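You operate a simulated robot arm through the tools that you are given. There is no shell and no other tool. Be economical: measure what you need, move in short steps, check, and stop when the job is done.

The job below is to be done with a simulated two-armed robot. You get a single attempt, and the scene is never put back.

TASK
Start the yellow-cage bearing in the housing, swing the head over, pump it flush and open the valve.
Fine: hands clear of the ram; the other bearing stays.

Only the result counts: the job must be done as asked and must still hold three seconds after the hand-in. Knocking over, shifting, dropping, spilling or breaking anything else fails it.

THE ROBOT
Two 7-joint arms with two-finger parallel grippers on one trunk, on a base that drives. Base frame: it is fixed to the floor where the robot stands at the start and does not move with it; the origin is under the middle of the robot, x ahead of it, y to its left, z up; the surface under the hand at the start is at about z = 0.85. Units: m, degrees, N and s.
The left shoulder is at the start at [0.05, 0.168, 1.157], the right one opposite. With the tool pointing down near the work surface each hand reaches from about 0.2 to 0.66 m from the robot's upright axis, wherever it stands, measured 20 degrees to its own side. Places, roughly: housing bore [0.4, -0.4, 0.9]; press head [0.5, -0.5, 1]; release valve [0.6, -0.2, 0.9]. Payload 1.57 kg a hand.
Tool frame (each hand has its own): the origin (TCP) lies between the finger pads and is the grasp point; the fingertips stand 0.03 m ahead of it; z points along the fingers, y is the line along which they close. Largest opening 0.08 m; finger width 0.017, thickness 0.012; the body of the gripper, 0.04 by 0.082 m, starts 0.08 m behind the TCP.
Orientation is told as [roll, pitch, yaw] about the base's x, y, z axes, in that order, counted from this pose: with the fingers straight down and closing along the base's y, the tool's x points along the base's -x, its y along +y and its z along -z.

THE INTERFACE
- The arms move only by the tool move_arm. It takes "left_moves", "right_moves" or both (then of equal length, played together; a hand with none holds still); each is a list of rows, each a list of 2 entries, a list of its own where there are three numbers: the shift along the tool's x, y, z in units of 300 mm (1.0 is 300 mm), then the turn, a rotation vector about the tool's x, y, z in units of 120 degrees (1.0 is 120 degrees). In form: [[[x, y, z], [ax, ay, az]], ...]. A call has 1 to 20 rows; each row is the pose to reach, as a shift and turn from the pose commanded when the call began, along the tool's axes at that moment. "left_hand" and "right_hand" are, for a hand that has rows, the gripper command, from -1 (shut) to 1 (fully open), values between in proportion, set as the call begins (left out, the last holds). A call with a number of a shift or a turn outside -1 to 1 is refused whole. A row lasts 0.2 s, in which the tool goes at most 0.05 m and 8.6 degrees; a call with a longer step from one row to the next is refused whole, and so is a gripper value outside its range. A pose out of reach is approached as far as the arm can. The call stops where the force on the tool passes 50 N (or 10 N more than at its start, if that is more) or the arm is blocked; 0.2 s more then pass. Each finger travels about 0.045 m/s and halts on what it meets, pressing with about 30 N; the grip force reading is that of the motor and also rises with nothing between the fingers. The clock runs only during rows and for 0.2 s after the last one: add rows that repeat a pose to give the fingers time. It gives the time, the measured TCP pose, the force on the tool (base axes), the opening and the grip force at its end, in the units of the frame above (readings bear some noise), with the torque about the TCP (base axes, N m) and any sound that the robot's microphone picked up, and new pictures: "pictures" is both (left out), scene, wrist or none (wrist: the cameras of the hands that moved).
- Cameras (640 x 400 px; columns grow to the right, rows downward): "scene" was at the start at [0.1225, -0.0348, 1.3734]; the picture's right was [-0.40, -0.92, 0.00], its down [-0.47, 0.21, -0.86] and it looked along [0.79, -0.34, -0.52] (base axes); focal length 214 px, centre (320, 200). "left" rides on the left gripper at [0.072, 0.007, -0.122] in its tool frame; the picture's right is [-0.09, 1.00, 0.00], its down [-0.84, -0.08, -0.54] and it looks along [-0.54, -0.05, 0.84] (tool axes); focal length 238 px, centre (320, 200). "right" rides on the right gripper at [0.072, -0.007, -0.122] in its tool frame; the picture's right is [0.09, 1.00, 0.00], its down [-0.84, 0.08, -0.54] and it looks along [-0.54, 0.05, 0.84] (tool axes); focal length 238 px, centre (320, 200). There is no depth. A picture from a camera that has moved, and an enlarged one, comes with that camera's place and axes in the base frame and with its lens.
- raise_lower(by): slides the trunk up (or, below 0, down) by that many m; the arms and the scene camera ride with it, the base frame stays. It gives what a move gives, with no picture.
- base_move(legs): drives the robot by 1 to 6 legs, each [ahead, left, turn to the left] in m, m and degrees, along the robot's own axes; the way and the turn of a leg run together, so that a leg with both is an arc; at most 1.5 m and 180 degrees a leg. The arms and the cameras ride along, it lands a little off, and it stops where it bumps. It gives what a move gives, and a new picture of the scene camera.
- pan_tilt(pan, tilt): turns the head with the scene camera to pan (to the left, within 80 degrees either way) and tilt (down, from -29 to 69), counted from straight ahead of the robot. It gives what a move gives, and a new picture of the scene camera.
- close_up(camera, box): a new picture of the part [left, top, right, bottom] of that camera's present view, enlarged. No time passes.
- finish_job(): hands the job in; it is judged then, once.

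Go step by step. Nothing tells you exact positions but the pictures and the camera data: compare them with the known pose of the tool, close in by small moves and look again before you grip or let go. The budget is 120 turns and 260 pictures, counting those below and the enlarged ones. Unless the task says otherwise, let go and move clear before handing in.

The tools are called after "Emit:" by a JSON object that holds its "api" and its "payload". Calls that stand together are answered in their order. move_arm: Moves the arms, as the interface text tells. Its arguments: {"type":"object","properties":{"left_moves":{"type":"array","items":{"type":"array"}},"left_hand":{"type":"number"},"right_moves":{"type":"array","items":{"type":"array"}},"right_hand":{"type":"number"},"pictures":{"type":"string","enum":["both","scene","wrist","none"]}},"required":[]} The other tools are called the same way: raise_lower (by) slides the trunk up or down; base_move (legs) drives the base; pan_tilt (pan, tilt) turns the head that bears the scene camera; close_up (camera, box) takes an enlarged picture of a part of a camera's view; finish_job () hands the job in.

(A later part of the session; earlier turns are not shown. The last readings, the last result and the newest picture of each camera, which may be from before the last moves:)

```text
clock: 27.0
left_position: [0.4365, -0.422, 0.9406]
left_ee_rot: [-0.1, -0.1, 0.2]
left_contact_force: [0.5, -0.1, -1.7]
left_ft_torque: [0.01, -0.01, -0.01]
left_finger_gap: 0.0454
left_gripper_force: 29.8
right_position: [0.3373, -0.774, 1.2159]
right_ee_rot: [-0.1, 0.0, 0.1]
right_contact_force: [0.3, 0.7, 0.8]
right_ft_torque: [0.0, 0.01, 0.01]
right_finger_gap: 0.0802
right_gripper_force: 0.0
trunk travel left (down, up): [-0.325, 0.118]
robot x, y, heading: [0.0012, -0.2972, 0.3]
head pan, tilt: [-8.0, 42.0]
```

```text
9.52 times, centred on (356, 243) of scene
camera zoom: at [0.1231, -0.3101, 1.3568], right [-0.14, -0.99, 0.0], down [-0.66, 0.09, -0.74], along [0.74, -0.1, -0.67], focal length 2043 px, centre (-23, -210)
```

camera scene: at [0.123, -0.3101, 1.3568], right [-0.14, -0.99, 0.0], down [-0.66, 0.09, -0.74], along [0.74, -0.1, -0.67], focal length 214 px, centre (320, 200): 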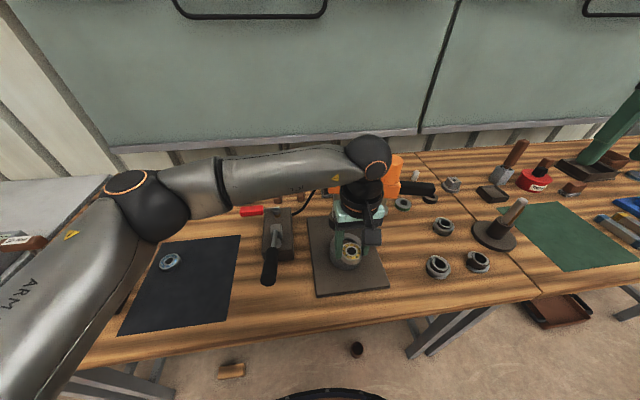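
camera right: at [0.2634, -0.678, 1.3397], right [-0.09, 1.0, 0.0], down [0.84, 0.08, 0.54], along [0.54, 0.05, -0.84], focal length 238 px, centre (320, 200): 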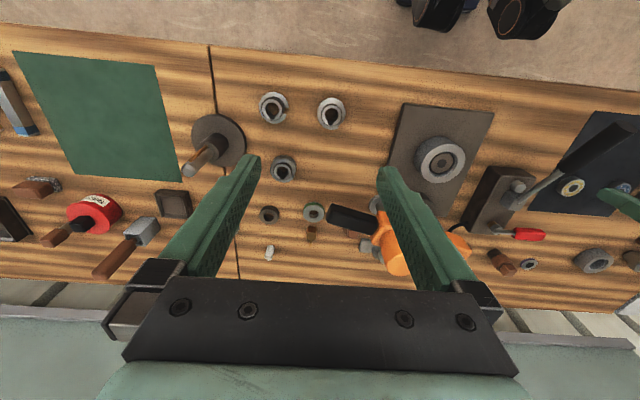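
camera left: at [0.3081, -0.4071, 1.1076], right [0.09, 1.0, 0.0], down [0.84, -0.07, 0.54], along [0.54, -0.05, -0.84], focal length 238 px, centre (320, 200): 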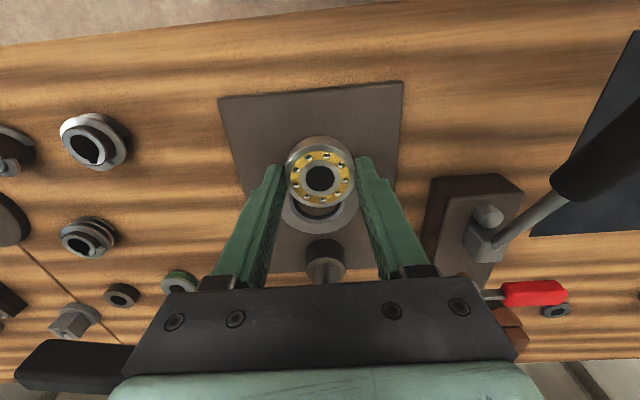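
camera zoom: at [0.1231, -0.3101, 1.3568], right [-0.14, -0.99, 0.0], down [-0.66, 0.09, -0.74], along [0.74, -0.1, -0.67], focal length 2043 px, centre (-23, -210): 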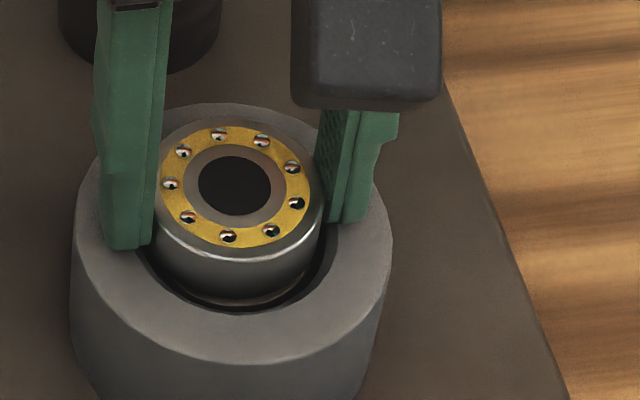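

It's nearly concentric and still not touching. I'll lower further in 1.5 mm steps until I feel contact.

Emit:
{"api": "move_arm", "payload": {"left_moves": [[[0, 0, 0.005], [0, 0, 0]], [[0, 0, 0.01], [0, 0, 0]], [[0, 0, 0.015], [0, 0, 0]], [[0, 0, 0.015], [0, 0, 0]]], "pictures": "none"}}

Emit:
{"api": "close_up", "payload": {"camera": "scene", "box": [330, 222, 382, 264]}}

```text
clock: 28.0
left_position: [0.4359, -0.4209, 0.9423]
left_ee_rot: [-0.2, -0.5, 0.3]
left_contact_force: [2.5, 0.1, 37.6]
left_ft_torque: [1.14, 0.15, -0.11]
left_finger_gap: 0.0453
left_gripper_force: 30.3
right_position: [0.3332, -0.7729, 1.2165]
right_ee_rot: [-0.1, -0.2, 0.1]
right_contact_force: [-0.3, -0.8, 0.0]
right_ft_torque: [0.01, 0.0, -0.02]
right_finger_gap: 0.08
right_gripper_force: 0.1
trunk travel left (down, up): [-0.325, 0.118]
robot x, y, heading: [-0.0003, -0.3044, -0.1]
head pan, tilt: [-8.0, 42.0]
```

```text
9.52 times, centred on (356, 243) of scene
camera zoom: at [0.1205, -0.3095, 1.3575], right [-0.14, -0.99, 0.0], down [-0.66, 0.09, -0.74], along [0.74, -0.1, -0.67], focal length 2043 px, centre (-23, -210)
```

zoom: 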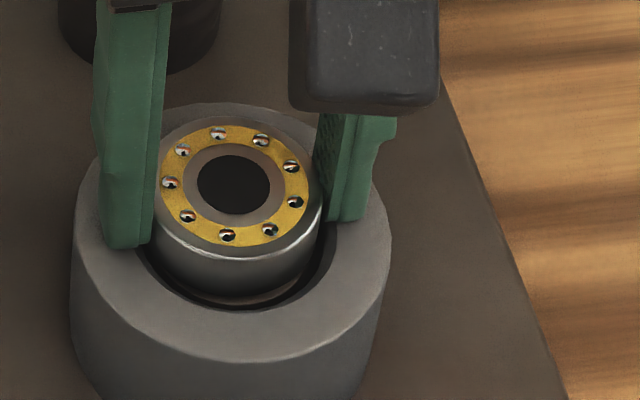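

The fingertips are resting on the housing top at about 0.911, with the bearing centred in the mouth. I'll relieve the pressure and open the fingers so it drops into the lead-in.

Emit:
{"api": "move_arm", "payload": {"left_moves": [[[0, 0, -0.008], [0, 0, 0]], [[0, 0, -0.015], [0, 0, 0]], [[0, 0, -0.015], [0, 0, 0]]], "pictures": "none"}}

Emit:
{"api": "move_arm", "payload": {"left_moves": [[[0, 0, 0], [0, 0, 0]], [[0, 0, 0], [0, 0, 0]], [[0, 0, 0], [0, 0, 0]]], "left_hand": 0.55, "pictures": "wrist"}}

Emit:
{"api": "close_up", "payload": {"camera": "scene", "box": [330, 222, 382, 264]}}

```text
clock: 28.8
left_position: [0.4364, -0.4225, 0.9418]
left_ee_rot: [-0.1, 0.0, 0.2]
left_contact_force: [5.1, -2.1, 17.2]
left_ft_torque: [0.51, -0.14, -0.05]
left_finger_gap: 0.0453
left_gripper_force: 30.2
right_position: [0.3355, -0.774, 1.2167]
right_ee_rot: [0.0, -0.2, 0.1]
right_contact_force: [0.0, -0.1, -0.2]
right_ft_torque: [0.0, 0.0, -0.01]
right_finger_gap: 0.0799
right_gripper_force: 0.1
trunk travel left (down, up): [-0.325, 0.118]
robot x, y, heading: [0.0021, -0.3015, -0.1]
head pan, tilt: [-8.0, 42.0]
```

```text
clock: 29.6
left_position: [0.435, -0.4206, 0.9406]
left_ee_rot: [0.0, 0.1, 0.3]
left_contact_force: [-1.8, 2.8, 15.1]
left_ft_torque: [-0.4, -0.05, 0.03]
left_finger_gap: 0.0593
left_gripper_force: 0.0
right_position: [0.3348, -0.7729, 1.2167]
right_ee_rot: [-0.2, -0.1, 0.2]
right_contact_force: [0.0, -0.8, 0.4]
right_ft_torque: [0.01, 0.04, -0.01]
right_finger_gap: 0.0801
right_gripper_force: 0.0
trunk travel left (down, up): [-0.325, 0.118]
robot x, y, heading: [0.0013, -0.2976, 0.2]
head pan, tilt: [-8.0, 42.0]
camera left: at [0.3654, -0.4136, 1.0633], right [0.09, 1.0, 0.0], down [0.84, -0.07, 0.54], along [0.54, -0.05, -0.84], focal length 238 px, centre (320, 200)
```

left: 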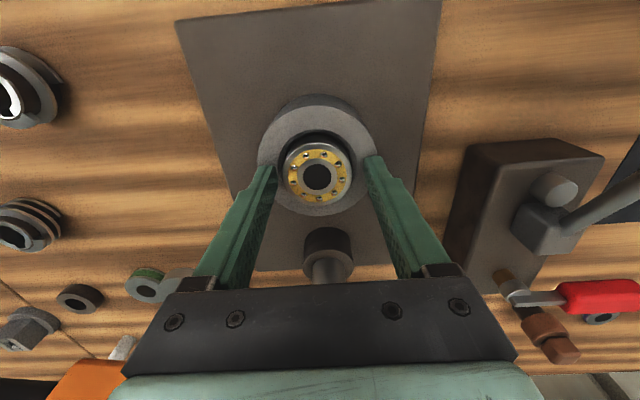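

```text
9.52 times, centred on (356, 243) of scene
camera zoom: at [0.1216, -0.3093, 1.3569], right [-0.14, -0.99, 0.0], down [-0.66, 0.09, -0.74], along [0.74, -0.1, -0.67], focal length 2043 px, centre (-23, -210)
```

zoom: 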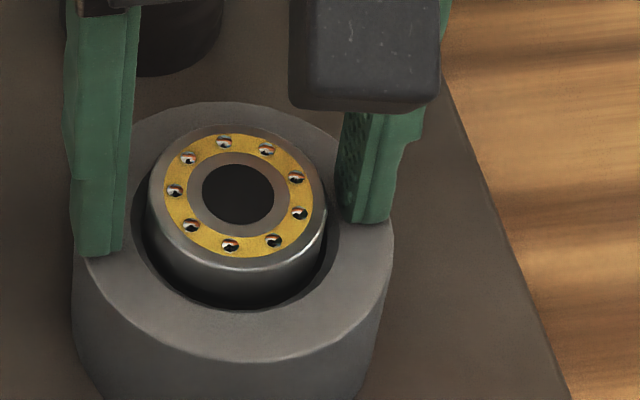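

It dropped into the mouth. I'll raise the hand and inspect.

Emit:
{"api": "move_arm", "payload": {"left_moves": [[[0, 0, -0.06], [0, 0, 0]], [[0, 0, -0.16], [0, 0, 0]], [[0, 0, -0.16], [0, 0, 0]]], "pictures": "none"}}

Emit:
{"api": "close_up", "payload": {"camera": "scene", "box": [330, 222, 382, 264]}}

Emit:
{"api": "close_up", "payload": {"camera": "left", "box": [258, 70, 382, 195]}}

```text
clock: 30.4
left_position: [0.4364, -0.4211, 0.9897]
left_ee_rot: [0.0, 0.0, 0.2]
left_contact_force: [0.6, 0.6, -0.4]
left_ft_torque: [0.0, -0.01, -0.01]
left_finger_gap: 0.0619
left_gripper_force: 0.0
right_position: [0.3366, -0.7739, 1.2163]
right_ee_rot: [-0.1, -0.1, 0.2]
right_contact_force: [0.0, -0.6, 0.7]
right_ft_torque: [0.02, -0.04, 0.02]
right_finger_gap: 0.0802
right_gripper_force: 0.1
trunk travel left (down, up): [-0.325, 0.118]
robot x, y, heading: [0.0034, -0.2993, 0.3]
head pan, tilt: [-8.0, 42.0]
```

```text
9.52 times, centred on (356, 243) of scene
camera zoom: at [0.123, -0.3101, 1.3567], right [-0.14, -0.99, 0.0], down [-0.66, 0.09, -0.74], along [0.74, -0.1, -0.67], focal length 2043 px, centre (-23, -210)
```

zoom: 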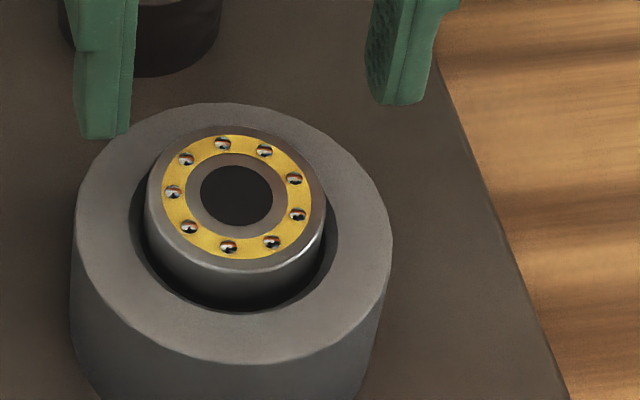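

```text
3.20 times, centred on (320, 132) of left
camera zoom: at [0.3661, -0.4148, 1.1107], right [0.09, 1.0, 0.0], down [0.84, -0.07, 0.54], along [0.54, -0.05, -0.84], focal length 763 px, centre (320, 416)
```

zoom: 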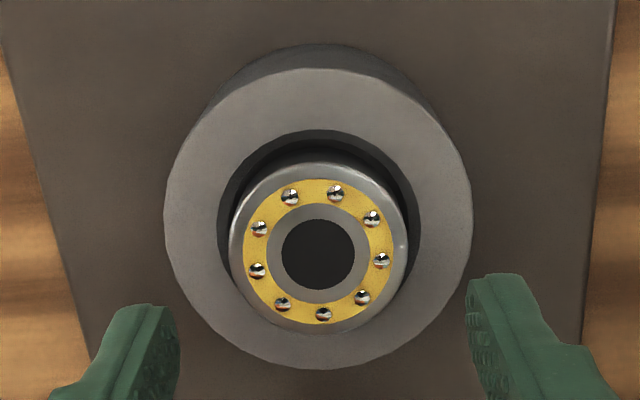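

The bearing sits level and centred, about 8 mm proud. I'll close the fingers and press gently from above to start it.

Emit:
{"api": "move_arm", "payload": {"left_moves": [[[-0.008, 0, 0], [0, 0, 0]], [[-0.008, 0, 0], [0, 0, 0]], [[-0.008, 0, 0], [0, 0, 0]], [[-0.008, 0, 0.05], [0, 0, 0]], [[-0.008, 0, 0.1], [0, 0, 0]], [[-0.008, 0, 0.12], [0, 0, 0]], [[-0.008, 0, 0.135], [0, 0, 0]], [[-0.008, 0, 0.145], [0, 0, 0]], [[-0.008, 0, 0.15], [0, 0, 0]]], "left_hand": -1, "pictures": "none"}}

Emit:
{"api": "close_up", "payload": {"camera": "scene", "box": [330, 222, 382, 264]}}

```text
clock: 32.4
left_position: [0.4394, -0.4216, 0.9529]
left_ee_rot: [-0.5, -0.6, 0.4]
left_contact_force: [-0.2, 4.8, 45.6]
left_ft_torque: [0.21, -0.34, 0.02]
left_finger_gap: 0.0002
left_gripper_force: 20.9
right_position: [0.3334, -0.7715, 1.2198]
right_ee_rot: [-0.1, -0.3, 0.1]
right_contact_force: [-0.3, -0.2, 0.3]
right_ft_torque: [0.02, 0.02, 0.0]
right_finger_gap: 0.0802
right_gripper_force: 0.2
trunk travel left (down, up): [-0.325, 0.118]
robot x, y, heading: [0.003, -0.2996, 0.4]
head pan, tilt: [-8.0, 42.0]
```

```text
9.52 times, centred on (356, 243) of scene
camera zoom: at [0.1195, -0.3085, 1.3578], right [-0.14, -0.99, 0.0], down [-0.66, 0.09, -0.75], along [0.74, -0.1, -0.67], focal length 2043 px, centre (-23, -210)
```

zoom: 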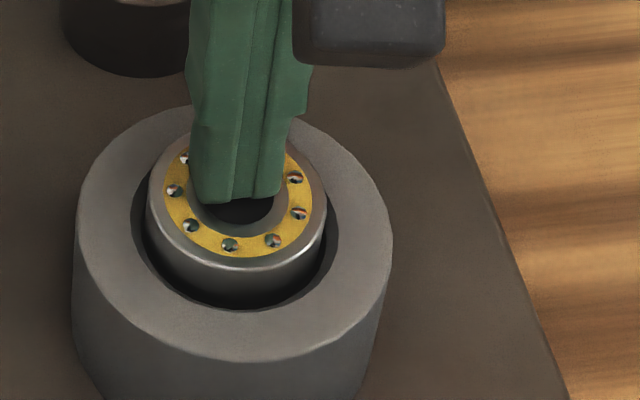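

The bearing holds at 45 N, started about 2–3 mm into the bore. I'll move the left hand up and over toward the pump and look at the press head.

Emit:
{"api": "move_arm", "payload": {"left_moves": [[[0, 0, -0.1], [0, 0, 0]], [[0.05, 0, -0.25], [0, 0, 0]], [[0.1, 0, -0.4], [0, 0, 0]], [[0.18, 0.06, -0.5], [0, 0, 0]], [[0.25, 0.18, -0.53], [0, 0, 0]], [[0.3, 0.32, -0.53], [0, 0, 0]], [[0.3, 0.46, -0.53], [0, 0, 0]], [[0.3, 0.587, -0.53], [0, 0, 0]], [[0.3, 0.587, -0.53], [0, 0, 0]]], "left_hand": -0.2, "pictures": "both"}}

Emit:
{"api": "close_up", "payload": {"camera": "scene", "box": [220, 140, 480, 302]}}

Emit:
{"api": "close_up", "payload": {"camera": "right", "box": [380, 60, 640, 260]}}

```text
clock: 34.4
left_position: [0.3501, -0.2476, 1.1028]
left_ee_rot: [0.0, 0.0, 0.2]
left_contact_force: [0.6, -0.1, -0.7]
left_ft_torque: [0.0, -0.04, -0.02]
left_finger_gap: 0.0321
left_gripper_force: 0.0
right_position: [0.3353, -0.7729, 1.215]
right_ee_rot: [0.0, 0.0, 0.2]
right_contact_force: [-0.4, 0.3, -0.4]
right_ft_torque: [-0.01, -0.01, -0.05]
right_finger_gap: 0.0801
right_gripper_force: 0.1
trunk travel left (down, up): [-0.325, 0.118]
robot x, y, heading: [-0.0012, -0.3018, -0.1]
head pan, tilt: [-8.0, 42.0]
camera scene: at [0.123, -0.3105, 1.3568], right [-0.14, -0.99, 0.0], down [-0.66, 0.09, -0.74], along [0.74, -0.1, -0.67], focal length 214 px, centre (320, 200)
camera left: at [0.28, -0.2404, 1.2244], right [0.09, 1.0, 0.0], down [0.84, -0.07, 0.54], along [0.54, -0.05, -0.84], focal length 238 px, centre (320, 200)
```

scene: 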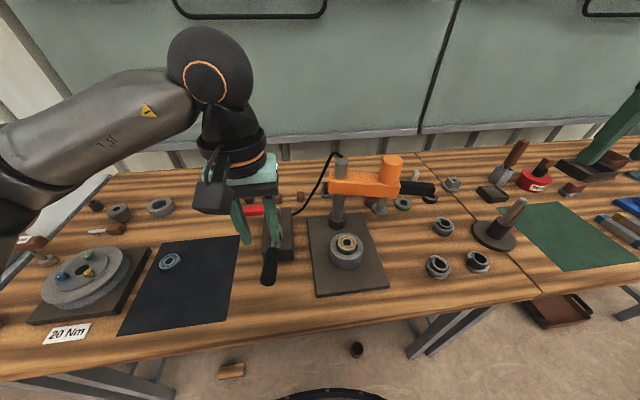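
left: 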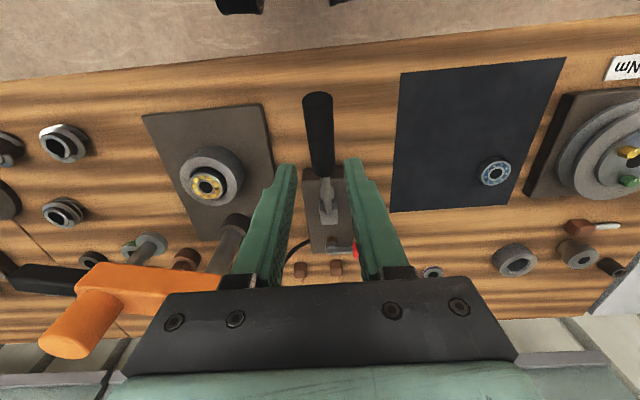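

```text
2.46 times, centred on (350, 221) of scene
camera zoom: at [0.123, -0.3105, 1.3568], right [-0.14, -0.99, 0.0], down [-0.66, 0.09, -0.74], along [0.74, -0.1, -0.67], focal length 528 px, centre (246, 148)
```

zoom: 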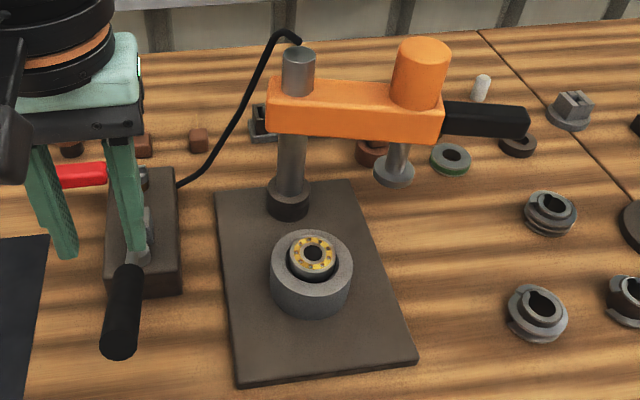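

```text
2.00 times, centred on (510, 160) of right
camera zoom: at [0.2641, -0.78, 1.3394], right [-0.09, 1.0, 0.0], down [0.84, 0.08, 0.54], along [0.54, 0.05, -0.84], focal length 477 px, centre (-60, 280)
```

zoom: 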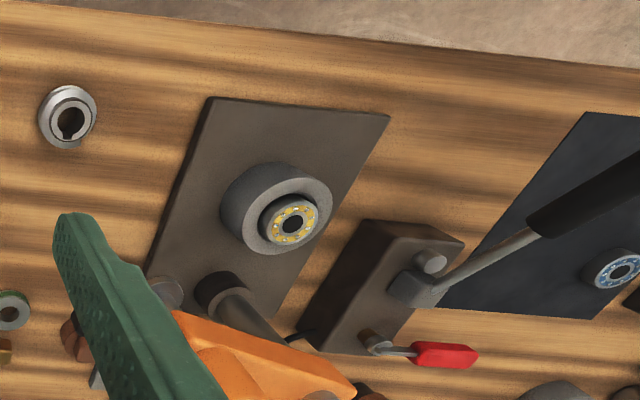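

Triangulated, the head handle runs from (0.494,-0.552) to (0.475,-0.629) at z≈1.037. The post is near (0.54,-0.42), so the swing is about 74° clockwise. I'll place the closed right fingers behind the handle as a pin.

Emit:
{"api": "move_arm", "payload": {"right_moves": [[[-0.12, 0.07, 0], [0, 0, 0]], [[-0.24, 0.15, 0], [0, 0, 0]], [[-0.36, 0.23, 0], [0, 0, 0]], [[-0.48, 0.31, 0], [0, 0, 0]], [[-0.6, 0.39, 0], [0, 0, 0]], [[-0.683, 0.47, 0], [0, 0, 0]], [[-0.683, 0.537, 0.06], [0, 0, 0]], [[-0.683, 0.537, 0.2], [0, 0, 0]], [[-0.683, 0.537, 0.34], [0, 0, 0]], [[-0.683, 0.537, 0.34], [0, 0, 0]]], "right_hand": -1, "pictures": "both"}}

Emit:
{"api": "close_up", "payload": {"camera": "scene", "box": [300, 120, 480, 232]}}

```text
clock: 36.6
left_position: [0.3506, -0.2472, 1.1015]
left_ee_rot: [-0.1, 0.0, 0.2]
left_contact_force: [0.3, -0.5, 0.0]
left_ft_torque: [-0.03, -0.01, 0.0]
left_finger_gap: 0.032
left_gripper_force: 0.0
right_position: [0.5401, -0.6119, 1.1152]
right_ee_rot: [-0.1, -0.1, 0.1]
right_contact_force: [0.2, -0.6, -0.3]
right_ft_torque: [0.02, -0.01, -0.01]
right_finger_gap: 0.0001
right_gripper_force: 21.4
right hand out of reach, approached as far as the arm can: row 6, 7
trunk travel left (down, up): [-0.325, 0.118]
robot x, y, heading: [0.001, -0.2964, 0.1]
head pan, tilt: [-8.0, 42.0]
camera scene: at [0.1229, -0.3099, 1.3568], right [-0.14, -0.99, 0.0], down [-0.66, 0.09, -0.74], along [0.74, -0.1, -0.67], focal length 214 px, centre (320, 200)
camera right: at [0.4674, -0.6178, 1.2366], right [-0.09, 1.0, 0.0], down [0.84, 0.08, 0.54], along [0.54, 0.05, -0.84], focal length 238 px, centre (320, 200)
```

scene: 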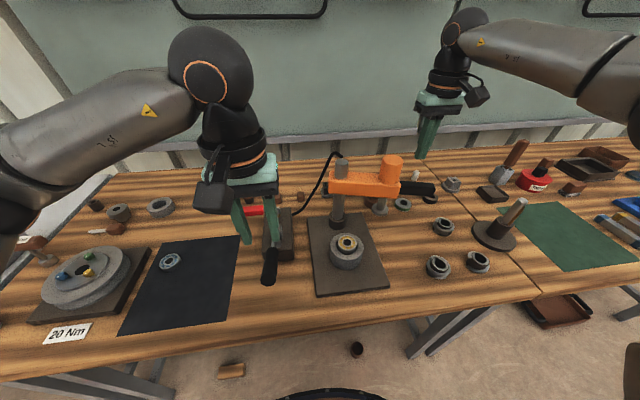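
right: 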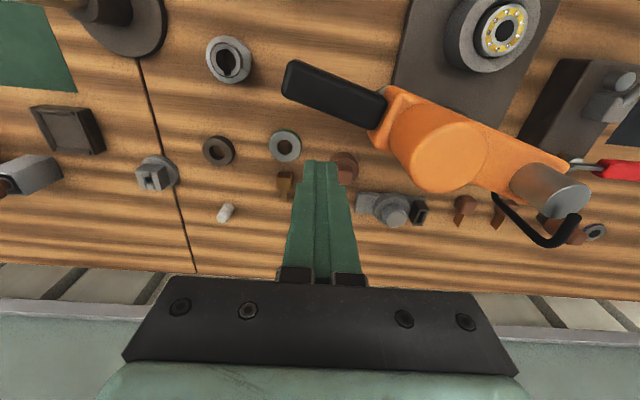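

```text
3.56 times, centred on (390, 176) of scene
camera zoom: at [0.1229, -0.3099, 1.3568], right [-0.14, -0.99, 0.0], down [-0.66, 0.09, -0.74], along [0.74, -0.1, -0.67], focal length 763 px, centre (71, 285)
```

zoom: 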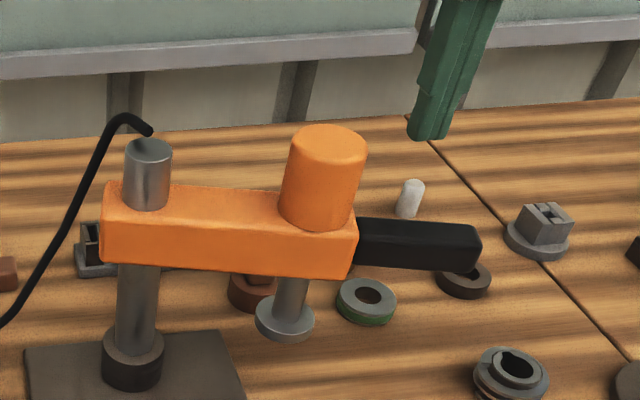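

The handle and pin geometry is clear. I'm lowering the pin to handle height, well behind it.

Emit:
{"api": "move_arm", "payload": {"right_moves": [[[0, 0, 0.08], [0, 0, 0]], [[0, 0, 0.16], [0, 0, 0]], [[0, 0, 0.227], [0, 0, 0]], [[0, 0, 0.227], [0, 0, 0]]], "pictures": "wrist"}}

Emit:
{"api": "close_up", "payload": {"camera": "scene", "box": [300, 120, 480, 232]}}

```text
clock: 37.6
left_position: [0.3507, -0.2474, 1.1013]
left_ee_rot: [-0.1, 0.1, 0.2]
left_contact_force: [-1.3, 0.1, 0.4]
left_ft_torque: [0.01, -0.03, 0.0]
left_finger_gap: 0.032
left_gripper_force: 0.0
right_position: [0.5404, -0.612, 1.0472]
right_ee_rot: [0.0, 0.0, 0.1]
right_contact_force: [0.3, -0.6, -0.1]
right_ft_torque: [-0.03, 0.0, -0.03]
right_finger_gap: 0.0
right_gripper_force: 21.7
trunk travel left (down, up): [-0.325, 0.118]
robot x, y, heading: [-0.003, -0.2997, -0.0]
head pan, tilt: [-8.0, 42.0]
camera right: at [0.4682, -0.6177, 1.1696], right [-0.09, 1.0, 0.0], down [0.84, 0.08, 0.54], along [0.54, 0.05, -0.84], focal length 238 px, centre (320, 200)
```

right: 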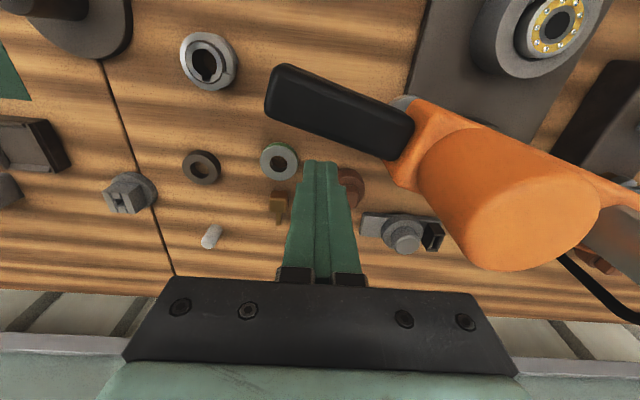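

```text
3.56 times, centred on (390, 176) of scene
camera zoom: at [0.1229, -0.3101, 1.3568], right [-0.14, -0.99, 0.0], down [-0.66, 0.09, -0.74], along [0.74, -0.1, -0.67], focal length 763 px, centre (71, 285)
```

zoom: 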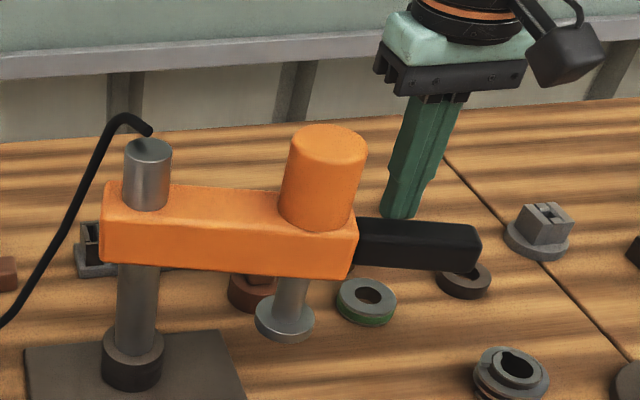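

The pin is at handle height and clear of everything. I'm sweeping along the arc to about 20° short of alignment.

Emit:
{"api": "move_arm", "payload": {"right_moves": [[[0.065, 0.053, 0], [0, 0, 0]], [[0.118, 0.06, 0], [0, 0, 0]], [[0.171, 0.073, 0], [0, 0, 0]], [[0.225, 0.093, 0], [0, 0, 0]], [[0.275, 0.117, 0], [0, 0, 0]], [[0.32, 0.145, 0], [0, 0, 0]], [[0.365, 0.177, 0], [0, 0, 0]], [[0.406, 0.213, 0], [0, 0, 0]], [[0.445, 0.253, 0], [0, 0, 0]], [[0.478, 0.297, 0], [0, 0, 0]], [[0.508, 0.343, 0], [0, 0, 0]], [[0.508, 0.343, 0], [0, 0, 0]]], "pictures": "both"}}

Emit:
{"api": "close_up", "payload": {"camera": "scene", "box": [270, 150, 460, 300]}}

```text
clock: 40.2
left_position: [0.3499, -0.2481, 1.1021]
left_ee_rot: [-0.1, 0.0, 0.3]
left_contact_force: [-0.5, 0.6, -0.1]
left_ft_torque: [-0.02, -0.01, 0.04]
left_finger_gap: 0.0319
left_gripper_force: 0.1
right_position: [0.3882, -0.5082, 1.0462]
right_ee_rot: [0.0, 0.1, 0.1]
right_contact_force: [-0.8, 0.3, -0.3]
right_ft_torque: [0.02, -0.02, -0.01]
right_finger_gap: 0.0002
right_gripper_force: 21.5
trunk travel left (down, up): [-0.325, 0.118]
robot x, y, heading: [0.0007, -0.3046, 0.3]
head pan, tilt: [-8.0, 42.0]
camera scene: at [0.123, -0.3102, 1.3568], right [-0.14, -0.99, 0.0], down [-0.66, 0.09, -0.74], along [0.74, -0.1, -0.67], focal length 214 px, centre (320, 200)
camera right: at [0.3155, -0.5148, 1.1689], right [-0.09, 1.0, 0.0], down [0.84, 0.08, 0.54], along [0.54, 0.05, -0.84], focal length 238 px, centre (320, 200)
```

scene: 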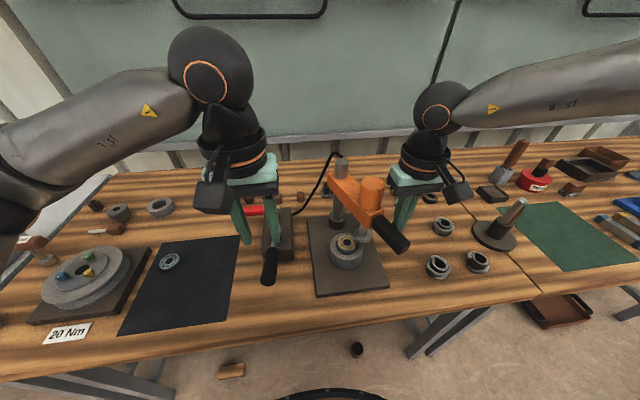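
right: 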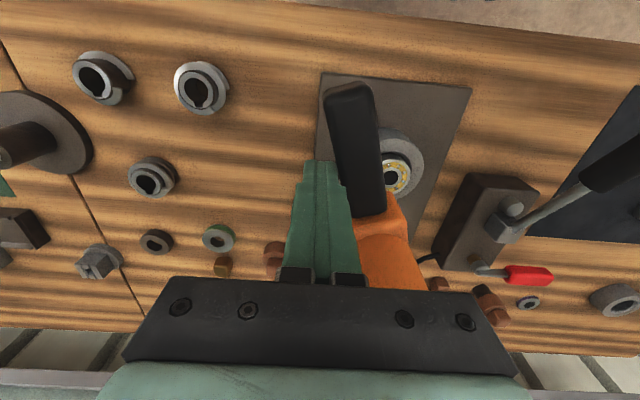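

```text
2.67 times, centred on (365, 225) of scene
camera zoom: at [0.123, -0.3102, 1.3568], right [-0.14, -0.99, 0.0], down [-0.66, 0.09, -0.74], along [0.74, -0.1, -0.67], focal length 572 px, centre (200, 133)
```

zoom: 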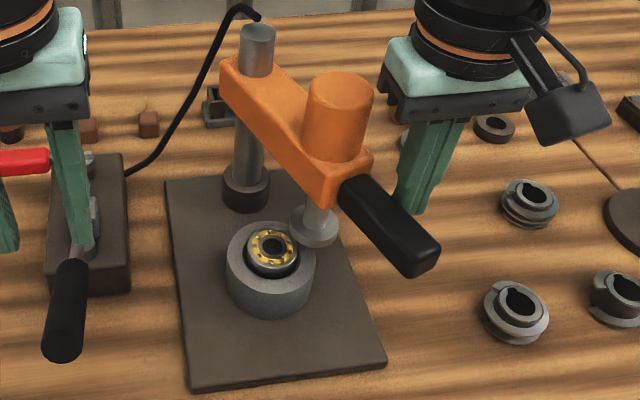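

The head swings cleanly and the ram pad clears the bearing by about 20 mm. I'm continuing to about 5° short.

Emit:
{"api": "move_arm", "payload": {"right_moves": [[[0.012, 0.024, 0], [0, 0, 0]], [[0.024, 0.047, 0], [0, 0, 0]], [[0.034, 0.072, 0], [0, 0, 0]], [[0.044, 0.097, 0], [0, 0, 0]], [[0.051, 0.122, 0], [0, 0, 0]], [[0.057, 0.14, 0], [0, 0, 0]], [[0.057, 0.14, 0], [0, 0, 0]]], "pictures": "wrist"}}

Emit:
{"api": "close_up", "payload": {"camera": "scene", "box": [290, 150, 420, 280]}}

Emit:
{"api": "close_up", "payload": {"camera": "left", "box": [100, 60, 360, 300]}}

```text
clock: 41.8
left_position: [0.3501, -0.2475, 1.1018]
left_ee_rot: [-0.1, 0.0, 0.2]
left_contact_force: [0.4, -0.6, -0.5]
left_ft_torque: [0.03, 0.05, 0.02]
left_finger_gap: 0.032
left_gripper_force: 0.1
right_position: [0.371, -0.4679, 1.0466]
right_ee_rot: [-0.1, 0.0, 0.1]
right_contact_force: [0.5, 0.8, -0.9]
right_ft_torque: [0.01, 0.0, 0.02]
right_finger_gap: 0.0003
right_gripper_force: 21.1
trunk travel left (down, up): [-0.325, 0.118]
robot x, y, heading: [0.0013, -0.298, 0.2]
head pan, tilt: [-8.0, 42.0]
camera right: at [0.2987, -0.4737, 1.1694], right [-0.09, 1.0, 0.0], down [0.84, 0.08, 0.54], along [0.54, 0.05, -0.84], focal length 238 px, centre (320, 200)
```

right: 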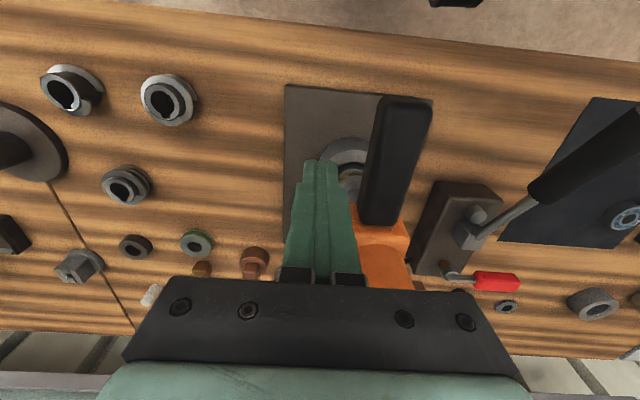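

```text
3.08 times, centred on (355, 215) of scene
camera zoom: at [0.123, -0.3101, 1.3568], right [-0.14, -0.99, 0.0], down [-0.66, 0.09, -0.74], along [0.74, -0.1, -0.67], focal length 660 px, centre (212, 154)
```

zoom: 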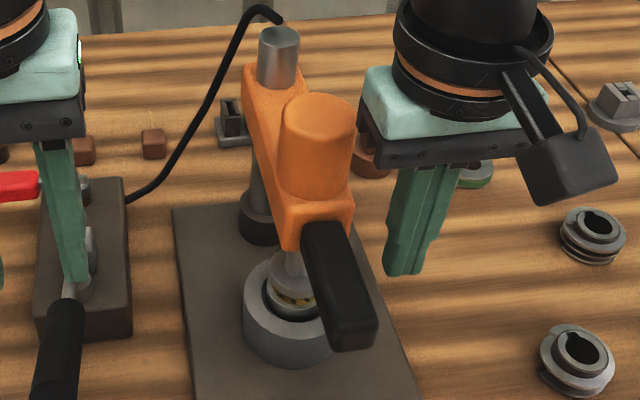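

```text
1.67 times, centred on (230, 180) of left
camera zoom: at [0.2802, -0.2405, 1.2244], right [0.09, 1.0, 0.0], down [0.84, -0.07, 0.54], along [0.54, -0.05, -0.84], focal length 397 px, centre (470, 233)
```

zoom: 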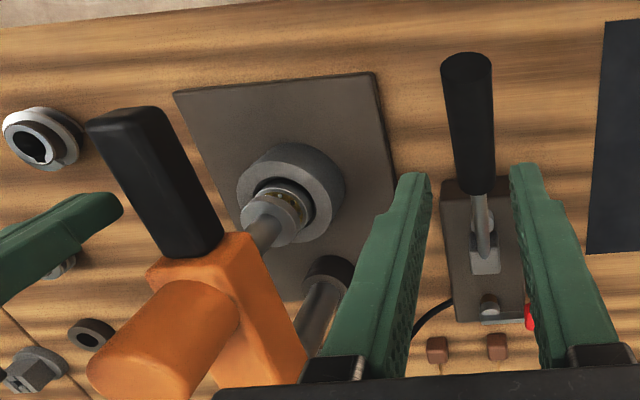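

The head has moved on ahead of the pin and looks nearly aligned. I'll back the right hand away to view the ram over the bearing.

Emit:
{"api": "move_arm", "payload": {"right_moves": [[[0, -0.1, 0], [0, 0, 0]], [[0, -0.25, 0], [0, 0, 0]], [[0.1, -0.38, 0.05], [0, 0, 0]], [[0.2, -0.45, 0.1], [0, 0, 0]], [[0.2, -0.45, 0.1], [0, 0, 0]]], "pictures": "wrist"}}

Emit:
{"api": "close_up", "payload": {"camera": "scene", "box": [290, 150, 420, 280]}}

Emit:
{"api": "close_up", "payload": {"camera": "left", "box": [160, 110, 280, 220]}}

Emit:
{"api": "close_up", "payload": {"camera": "right", "box": [360, 40, 640, 240]}}

```text
refused: row 3 steps farther than a row can; nothing moved
```

```text
3.08 times, centred on (355, 215) of scene
camera zoom: at [0.123, -0.3101, 1.3568], right [-0.14, -0.99, 0.0], down [-0.66, 0.09, -0.74], along [0.74, -0.1, -0.67], focal length 660 px, centre (212, 154)
```

zoom: 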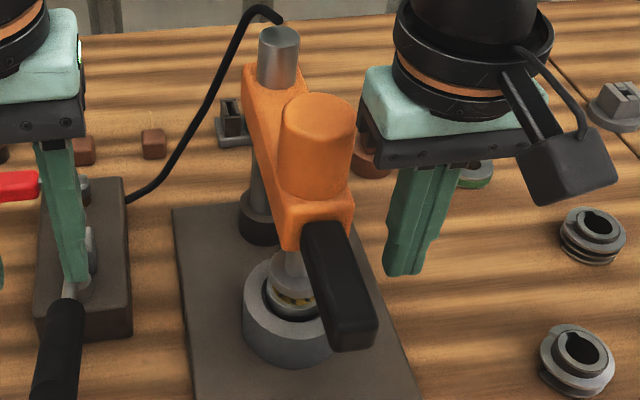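

```text
3.64 times, centred on (220, 165) of left
camera zoom: at [0.2802, -0.2405, 1.2244], right [0.09, 1.0, 0.0], down [0.84, -0.07, 0.54], along [0.54, -0.05, -0.84], focal length 867 px, centre (684, 327)
```

zoom: 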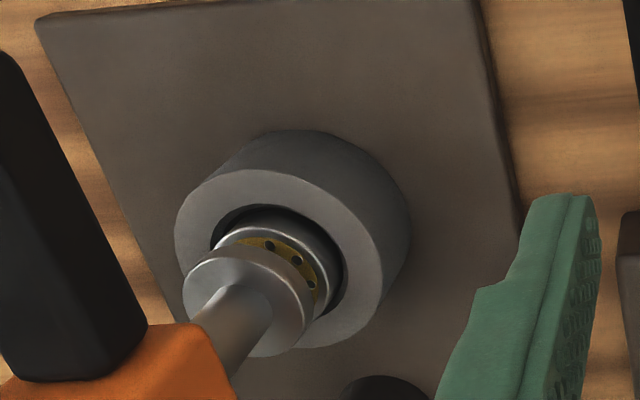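

```text
2.00 times, centred on (500, 140) of right
camera zoom: at [0.2987, -0.4737, 1.1694], right [-0.09, 1.0, 0.0], down [0.84, 0.08, 0.54], along [0.54, 0.05, -0.84], focal length 477 px, centre (-40, 320)
```

zoom: 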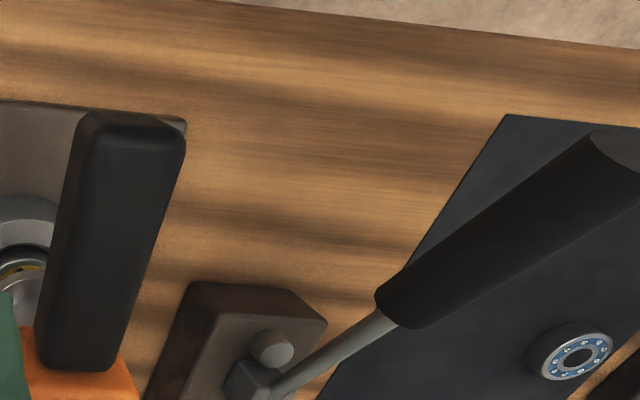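

The ram pad looks nearly concentric with the bearing. I'm retrying the retreat of the right hand in smaller steps, so I can see it from the other side.

Emit:
{"api": "move_arm", "payload": {"right_moves": [[[0, -0.1, 0], [0, 0, 0]], [[0, -0.22, 0], [0, 0, 0]], [[0.08, -0.32, 0.03], [0, 0, 0]], [[0.16, -0.42, 0.06], [0, 0, 0]], [[0.2, -0.5, 0.1], [0, 0, 0]], [[0.2, -0.5, 0.1], [0, 0, 0]]], "pictures": "wrist"}}

Emit:
{"api": "close_up", "payload": {"camera": "scene", "box": [290, 150, 420, 280]}}

Emit:
{"api": "close_up", "payload": {"camera": "right", "box": [380, 100, 600, 260]}}

```text
clock: 43.2
left_position: [0.3495, -0.246, 1.1031]
left_ee_rot: [-0.2, 0.1, 0.1]
left_contact_force: [-0.7, -0.2, 0.9]
left_ft_torque: [0.02, -0.01, 0.02]
left_finger_gap: 0.0318
left_gripper_force: 0.1
right_position: [0.3111, -0.6179, 1.0169]
right_ee_rot: [-0.1, 0.0, 0.1]
right_contact_force: [-0.7, 0.7, 0.3]
right_ft_torque: [0.0, -0.01, 0.01]
right_finger_gap: 0.0002
right_gripper_force: 21.2
trunk travel left (down, up): [-0.325, 0.118]
robot x, y, heading: [0.003, -0.305, -0.1]
head pan, tilt: [-8.0, 42.0]
camera right: at [0.2385, -0.6248, 1.1391], right [-0.09, 1.0, 0.0], down [0.84, 0.08, 0.54], along [0.54, 0.05, -0.84], focal length 238 px, centre (320, 200)
```

right: 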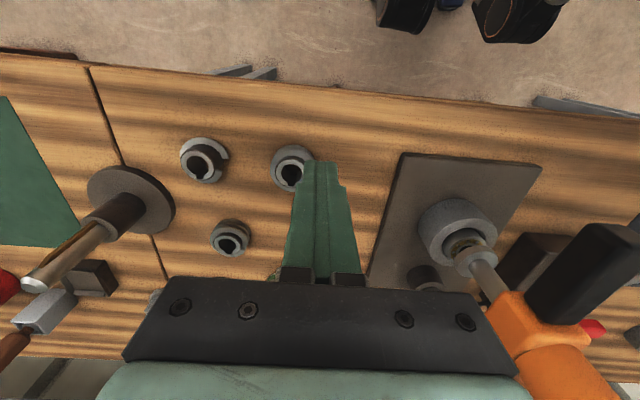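

```text
3.08 times, centred on (355, 215) of scene
camera zoom: at [0.1231, -0.3098, 1.3568], right [-0.14, -0.99, 0.0], down [-0.66, 0.09, -0.74], along [0.74, -0.1, -0.67], focal length 660 px, centre (212, 154)
```

zoom: 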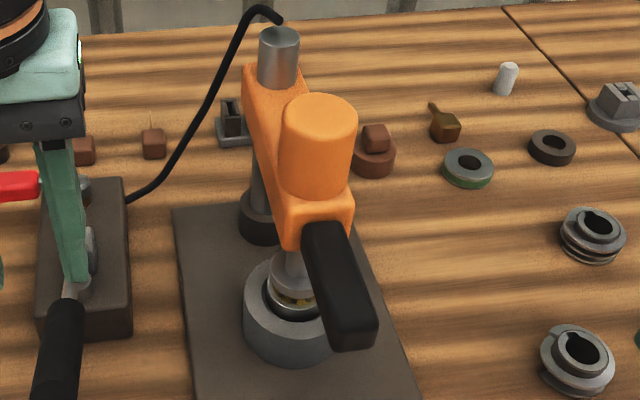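

```text
2.50 times, centred on (490, 180) of right
camera zoom: at [0.2385, -0.6248, 1.1391], right [-0.09, 1.0, 0.0], down [0.84, 0.08, 0.54], along [0.54, 0.05, -0.84], focal length 596 px, centre (-105, 250)
```

zoom: 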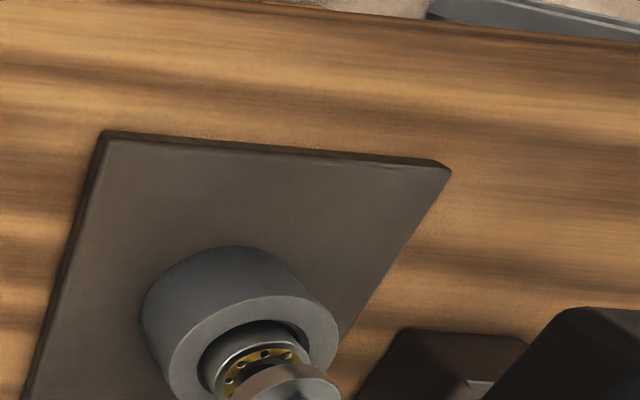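

The head is stable. One more zoom on the pad and bearing from the right side.

Emit:
{"api": "close_up", "payload": {"camera": "right", "box": [410, 190, 530, 290]}}

Emit:
{"api": "close_up", "payload": {"camera": "scene", "box": [330, 220, 380, 270]}}

```text
4.00 times, centred on (470, 240) of right
camera zoom: at [0.2385, -0.6248, 1.1391], right [-0.09, 1.0, 0.0], down [0.84, 0.08, 0.54], along [0.54, 0.05, -0.84], focal length 953 px, centre (-280, 40)
```

zoom: 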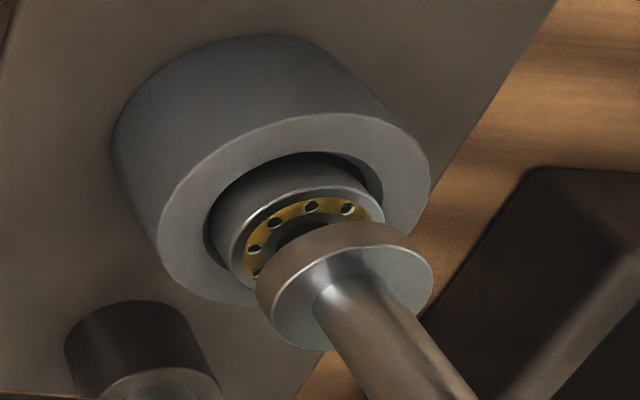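

```text
8.00 times, centred on (355, 245) of scene
camera zoom: at [0.1231, -0.3098, 1.3568], right [-0.14, -0.99, 0.0], down [-0.66, 0.09, -0.74], along [0.74, -0.1, -0.67], focal length 1716 px, centre (40, -160)
```

zoom: 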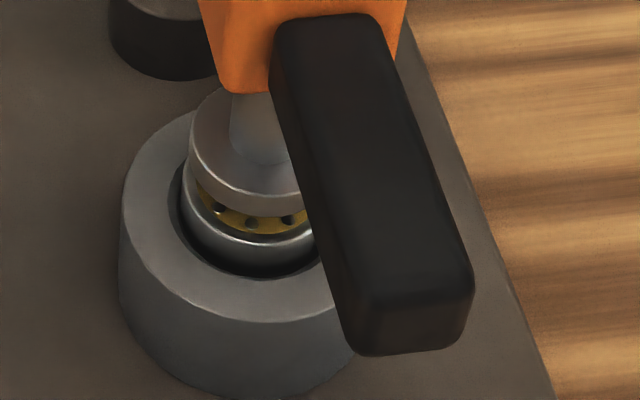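

The pad is concentric with the bearing within about 2 mm, and the right hand is well clear. Now the pump: I'm opening the left hand and lowering it around the grip.

Emit:
{"api": "move_arm", "payload": {"left_moves": [[[0, 0, 0], [0, 0, 0]], [[0, 0, 0], [0, 0, 0]], [[0.01, 0, 0.08], [0, 0, 0]], [[0.01, 0, 0.17], [0, 0, 0]], [[0.01, 0, 0.26], [0, 0, 0]], [[0.01, 0, 0.35], [0, 0, 0]], [[0.01, 0, 0.373], [0, 0, 0]], [[0.01, 0, 0.373], [0, 0, 0]]], "left_hand": 1, "pictures": "both"}}

Emit:
{"api": "close_up", "payload": {"camera": "scene", "box": [190, 160, 350, 300]}}

```text
clock: 45.0
left_position: [0.3478, -0.2461, 0.99]
left_ee_rot: [-0.2, 0.0, 0.1]
left_contact_force: [-0.5, -0.2, -0.2]
left_ft_torque: [0.01, -0.01, -0.01]
left_finger_gap: 0.0801
left_gripper_force: 0.0
right_position: [0.3107, -0.6184, 1.016]
right_ee_rot: [0.0, -0.1, 0.2]
right_contact_force: [-0.7, 0.6, 0.2]
right_ft_torque: [0.02, 0.01, 0.0]
right_finger_gap: 0.0001
right_gripper_force: 21.4
trunk travel left (down, up): [-0.325, 0.118]
robot x, y, heading: [0.0004, -0.2999, 0.0]
head pan, tilt: [-8.0, 42.0]
camera scene: at [0.123, -0.3101, 1.3568], right [-0.14, -0.99, 0.0], down [-0.66, 0.09, -0.74], along [0.74, -0.1, -0.67], focal length 214 px, centre (320, 200)
camera left: at [0.2771, -0.2387, 1.1131], right [0.09, 1.0, 0.0], down [0.84, -0.07, 0.54], along [0.54, -0.05, -0.84], focal length 238 px, centre (320, 200)
```

scene: 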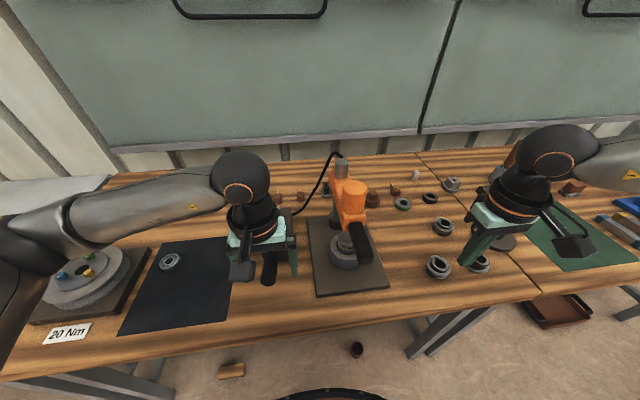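
left: 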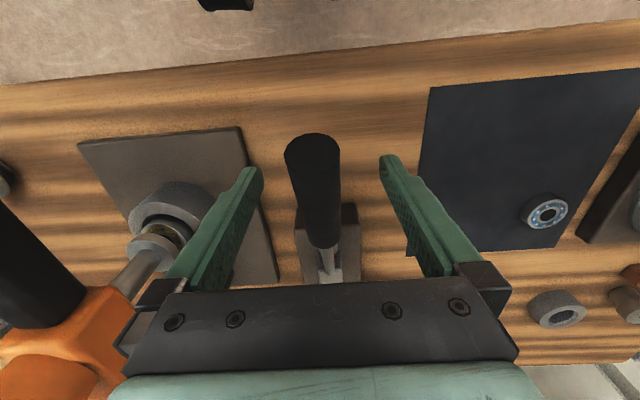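

```text
2.86 times, centred on (270, 230) of scene
camera zoom: at [0.123, -0.3101, 1.3568], right [-0.14, -0.99, 0.0], down [-0.66, 0.09, -0.74], along [0.74, -0.1, -0.67], focal length 613 px, centre (463, 114)
```

zoom: 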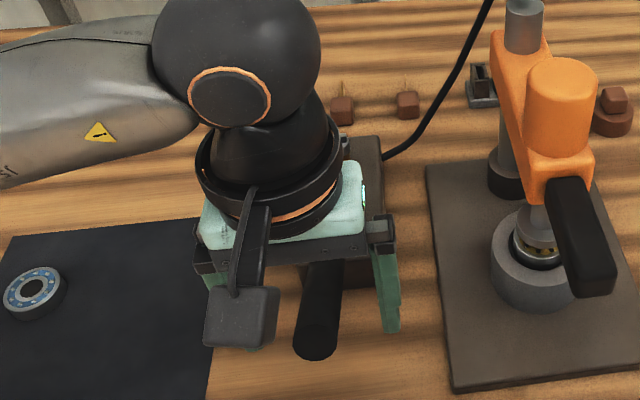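

The grip is between the fingers. I'm closing on it and trying a first slow downstroke along the arc.

Emit:
{"api": "move_arm", "payload": {"left_moves": [[[0, -0.006, 0], [0, 0, 0]], [[0, -0.006, 0], [0, 0, 0]], [[0, -0.006, 0], [0, 0, 0]], [[0, -0.006, 0], [0, 0, 0]], [[0, -0.006, 0], [0, 0, 0]]], "left_hand": -1, "pictures": "none"}}

Emit:
{"api": "move_arm", "payload": {"left_moves": [[[0.01, 0, 0.025], [0, 0, 0]], [[0.02, 0, 0.05], [0, 0, 0]], [[0.028, 0, 0.075], [0, 0, 0]], [[0.034, 0, 0.1], [0, 0, 0]], [[0.034, 0, 0.1], [0, 0, 0]]], "pictures": "wrist"}}

Emit:
{"api": "close_up", "payload": {"camera": "scene", "box": [190, 160, 390, 300]}}

```text
clock: 46.2
left_position: [0.3466, -0.2481, 0.9914]
left_ee_rot: [-0.1, -0.1, 0.3]
left_contact_force: [0.4, 3.2, -0.2]
left_ft_torque: [0.05, -0.03, -0.08]
left_finger_gap: 0.0266
left_gripper_force: 30.5
right_position: [0.3112, -0.6181, 1.0164]
right_ee_rot: [-0.1, 0.0, 0.1]
right_contact_force: [0.7, 0.1, -0.1]
right_ft_torque: [0.01, 0.0, -0.03]
right_finger_gap: 0.0
right_gripper_force: 21.4
trunk travel left (down, up): [-0.325, 0.118]
robot x, y, heading: [-0.0013, -0.2971, 0.1]
head pan, tilt: [-8.0, 42.0]
```

```text
clock: 47.4
left_position: [0.337, -0.2474, 0.9611]
left_ee_rot: [-0.1, -0.2, 0.3]
left_contact_force: [8.7, 1.9, 7.7]
left_ft_torque: [-0.09, -1.05, -0.04]
left_finger_gap: 0.027
left_gripper_force: 37.4
right_position: [0.3114, -0.6187, 1.0158]
right_ee_rot: [-0.1, 0.0, 0.2]
right_contact_force: [-0.4, 1.0, 0.3]
right_ft_torque: [-0.01, -0.02, -0.01]
right_finger_gap: 0.0002
right_gripper_force: 21.5
trunk travel left (down, up): [-0.325, 0.118]
robot x, y, heading: [0.0, -0.2997, 0.2]
head pan, tilt: [-8.0, 42.0]
camera left: at [0.2661, -0.24, 1.0841], right [0.09, 1.0, 0.0], down [0.84, -0.07, 0.54], along [0.54, -0.05, -0.84], focal length 238 px, centre (320, 200)
```

left: 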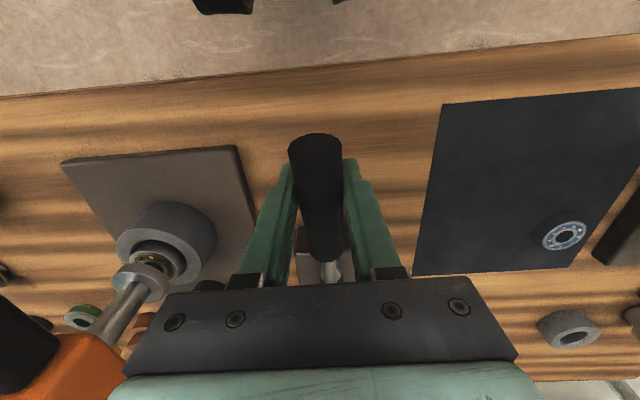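

```text
2.86 times, centred on (290, 230) of scene
camera zoom: at [0.1234, -0.31, 1.3567], right [-0.14, -0.99, 0.0], down [-0.66, 0.09, -0.74], along [0.74, -0.1, -0.67], focal length 613 px, centre (406, 114)
```

zoom: 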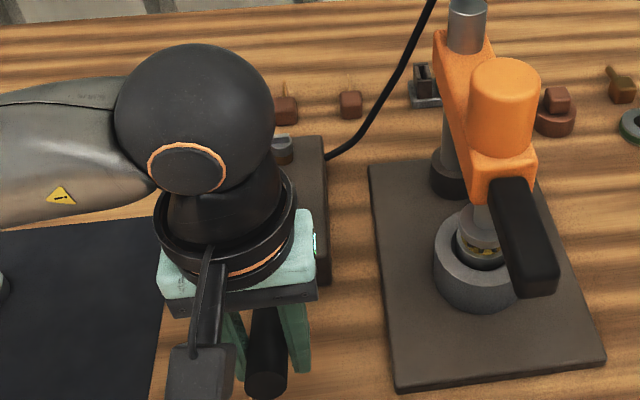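

The handle moves freely. I'm continuing the downstroke and watching the force for its end stop.

Emit:
{"api": "move_arm", "payload": {"left_moves": [[[0.006, 0, 0.025], [0, 0, 0]], [[0.01, 0, 0.05], [0, 0, 0]], [[0.012, 0, 0.075], [0, 0, 0]], [[0.013, 0, 0.1], [0, 0, 0]], [[0.013, 0, 0.125], [0, 0, 0]], [[0.013, 0, 0.125], [0, 0, 0]]], "pictures": "none"}}

Emit:
{"api": "close_up", "payload": {"camera": "scene", "box": [230, 160, 390, 300]}}

```text
clock: 48.8
left_position: [0.3302, -0.2472, 0.9248]
left_ee_rot: [-0.2, 0.1, 0.1]
left_contact_force: [-7.9, 12.1, 16.7]
left_ft_torque: [0.14, 0.13, -0.24]
left_finger_gap: 0.0264
left_gripper_force: 37.2
right_position: [0.3095, -0.6174, 1.017]
right_ee_rot: [-0.2, -0.1, 0.2]
right_contact_force: [0.8, -0.1, -0.1]
right_ft_torque: [0.01, 0.0, -0.02]
right_finger_gap: 0.0
right_gripper_force: 21.5
trunk travel left (down, up): [-0.325, 0.118]
robot x, y, heading: [0.0031, -0.3009, 0.2]
head pan, tilt: [-8.0, 42.0]
```

```text
2.86 times, centred on (310, 230) of scene
camera zoom: at [0.1211, -0.3088, 1.3571], right [-0.14, -0.99, 0.0], down [-0.66, 0.09, -0.74], along [0.74, -0.1, -0.67], focal length 613 px, centre (349, 114)
```

zoom: 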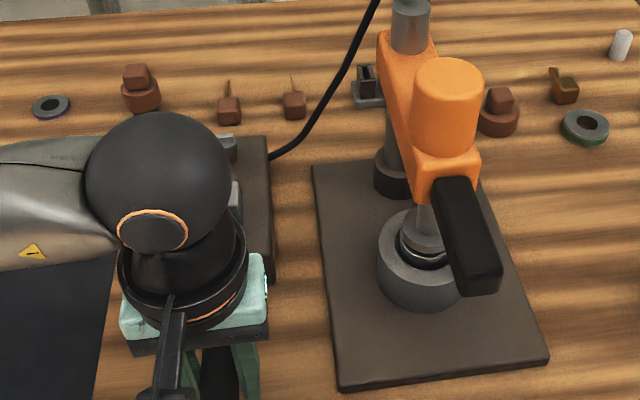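

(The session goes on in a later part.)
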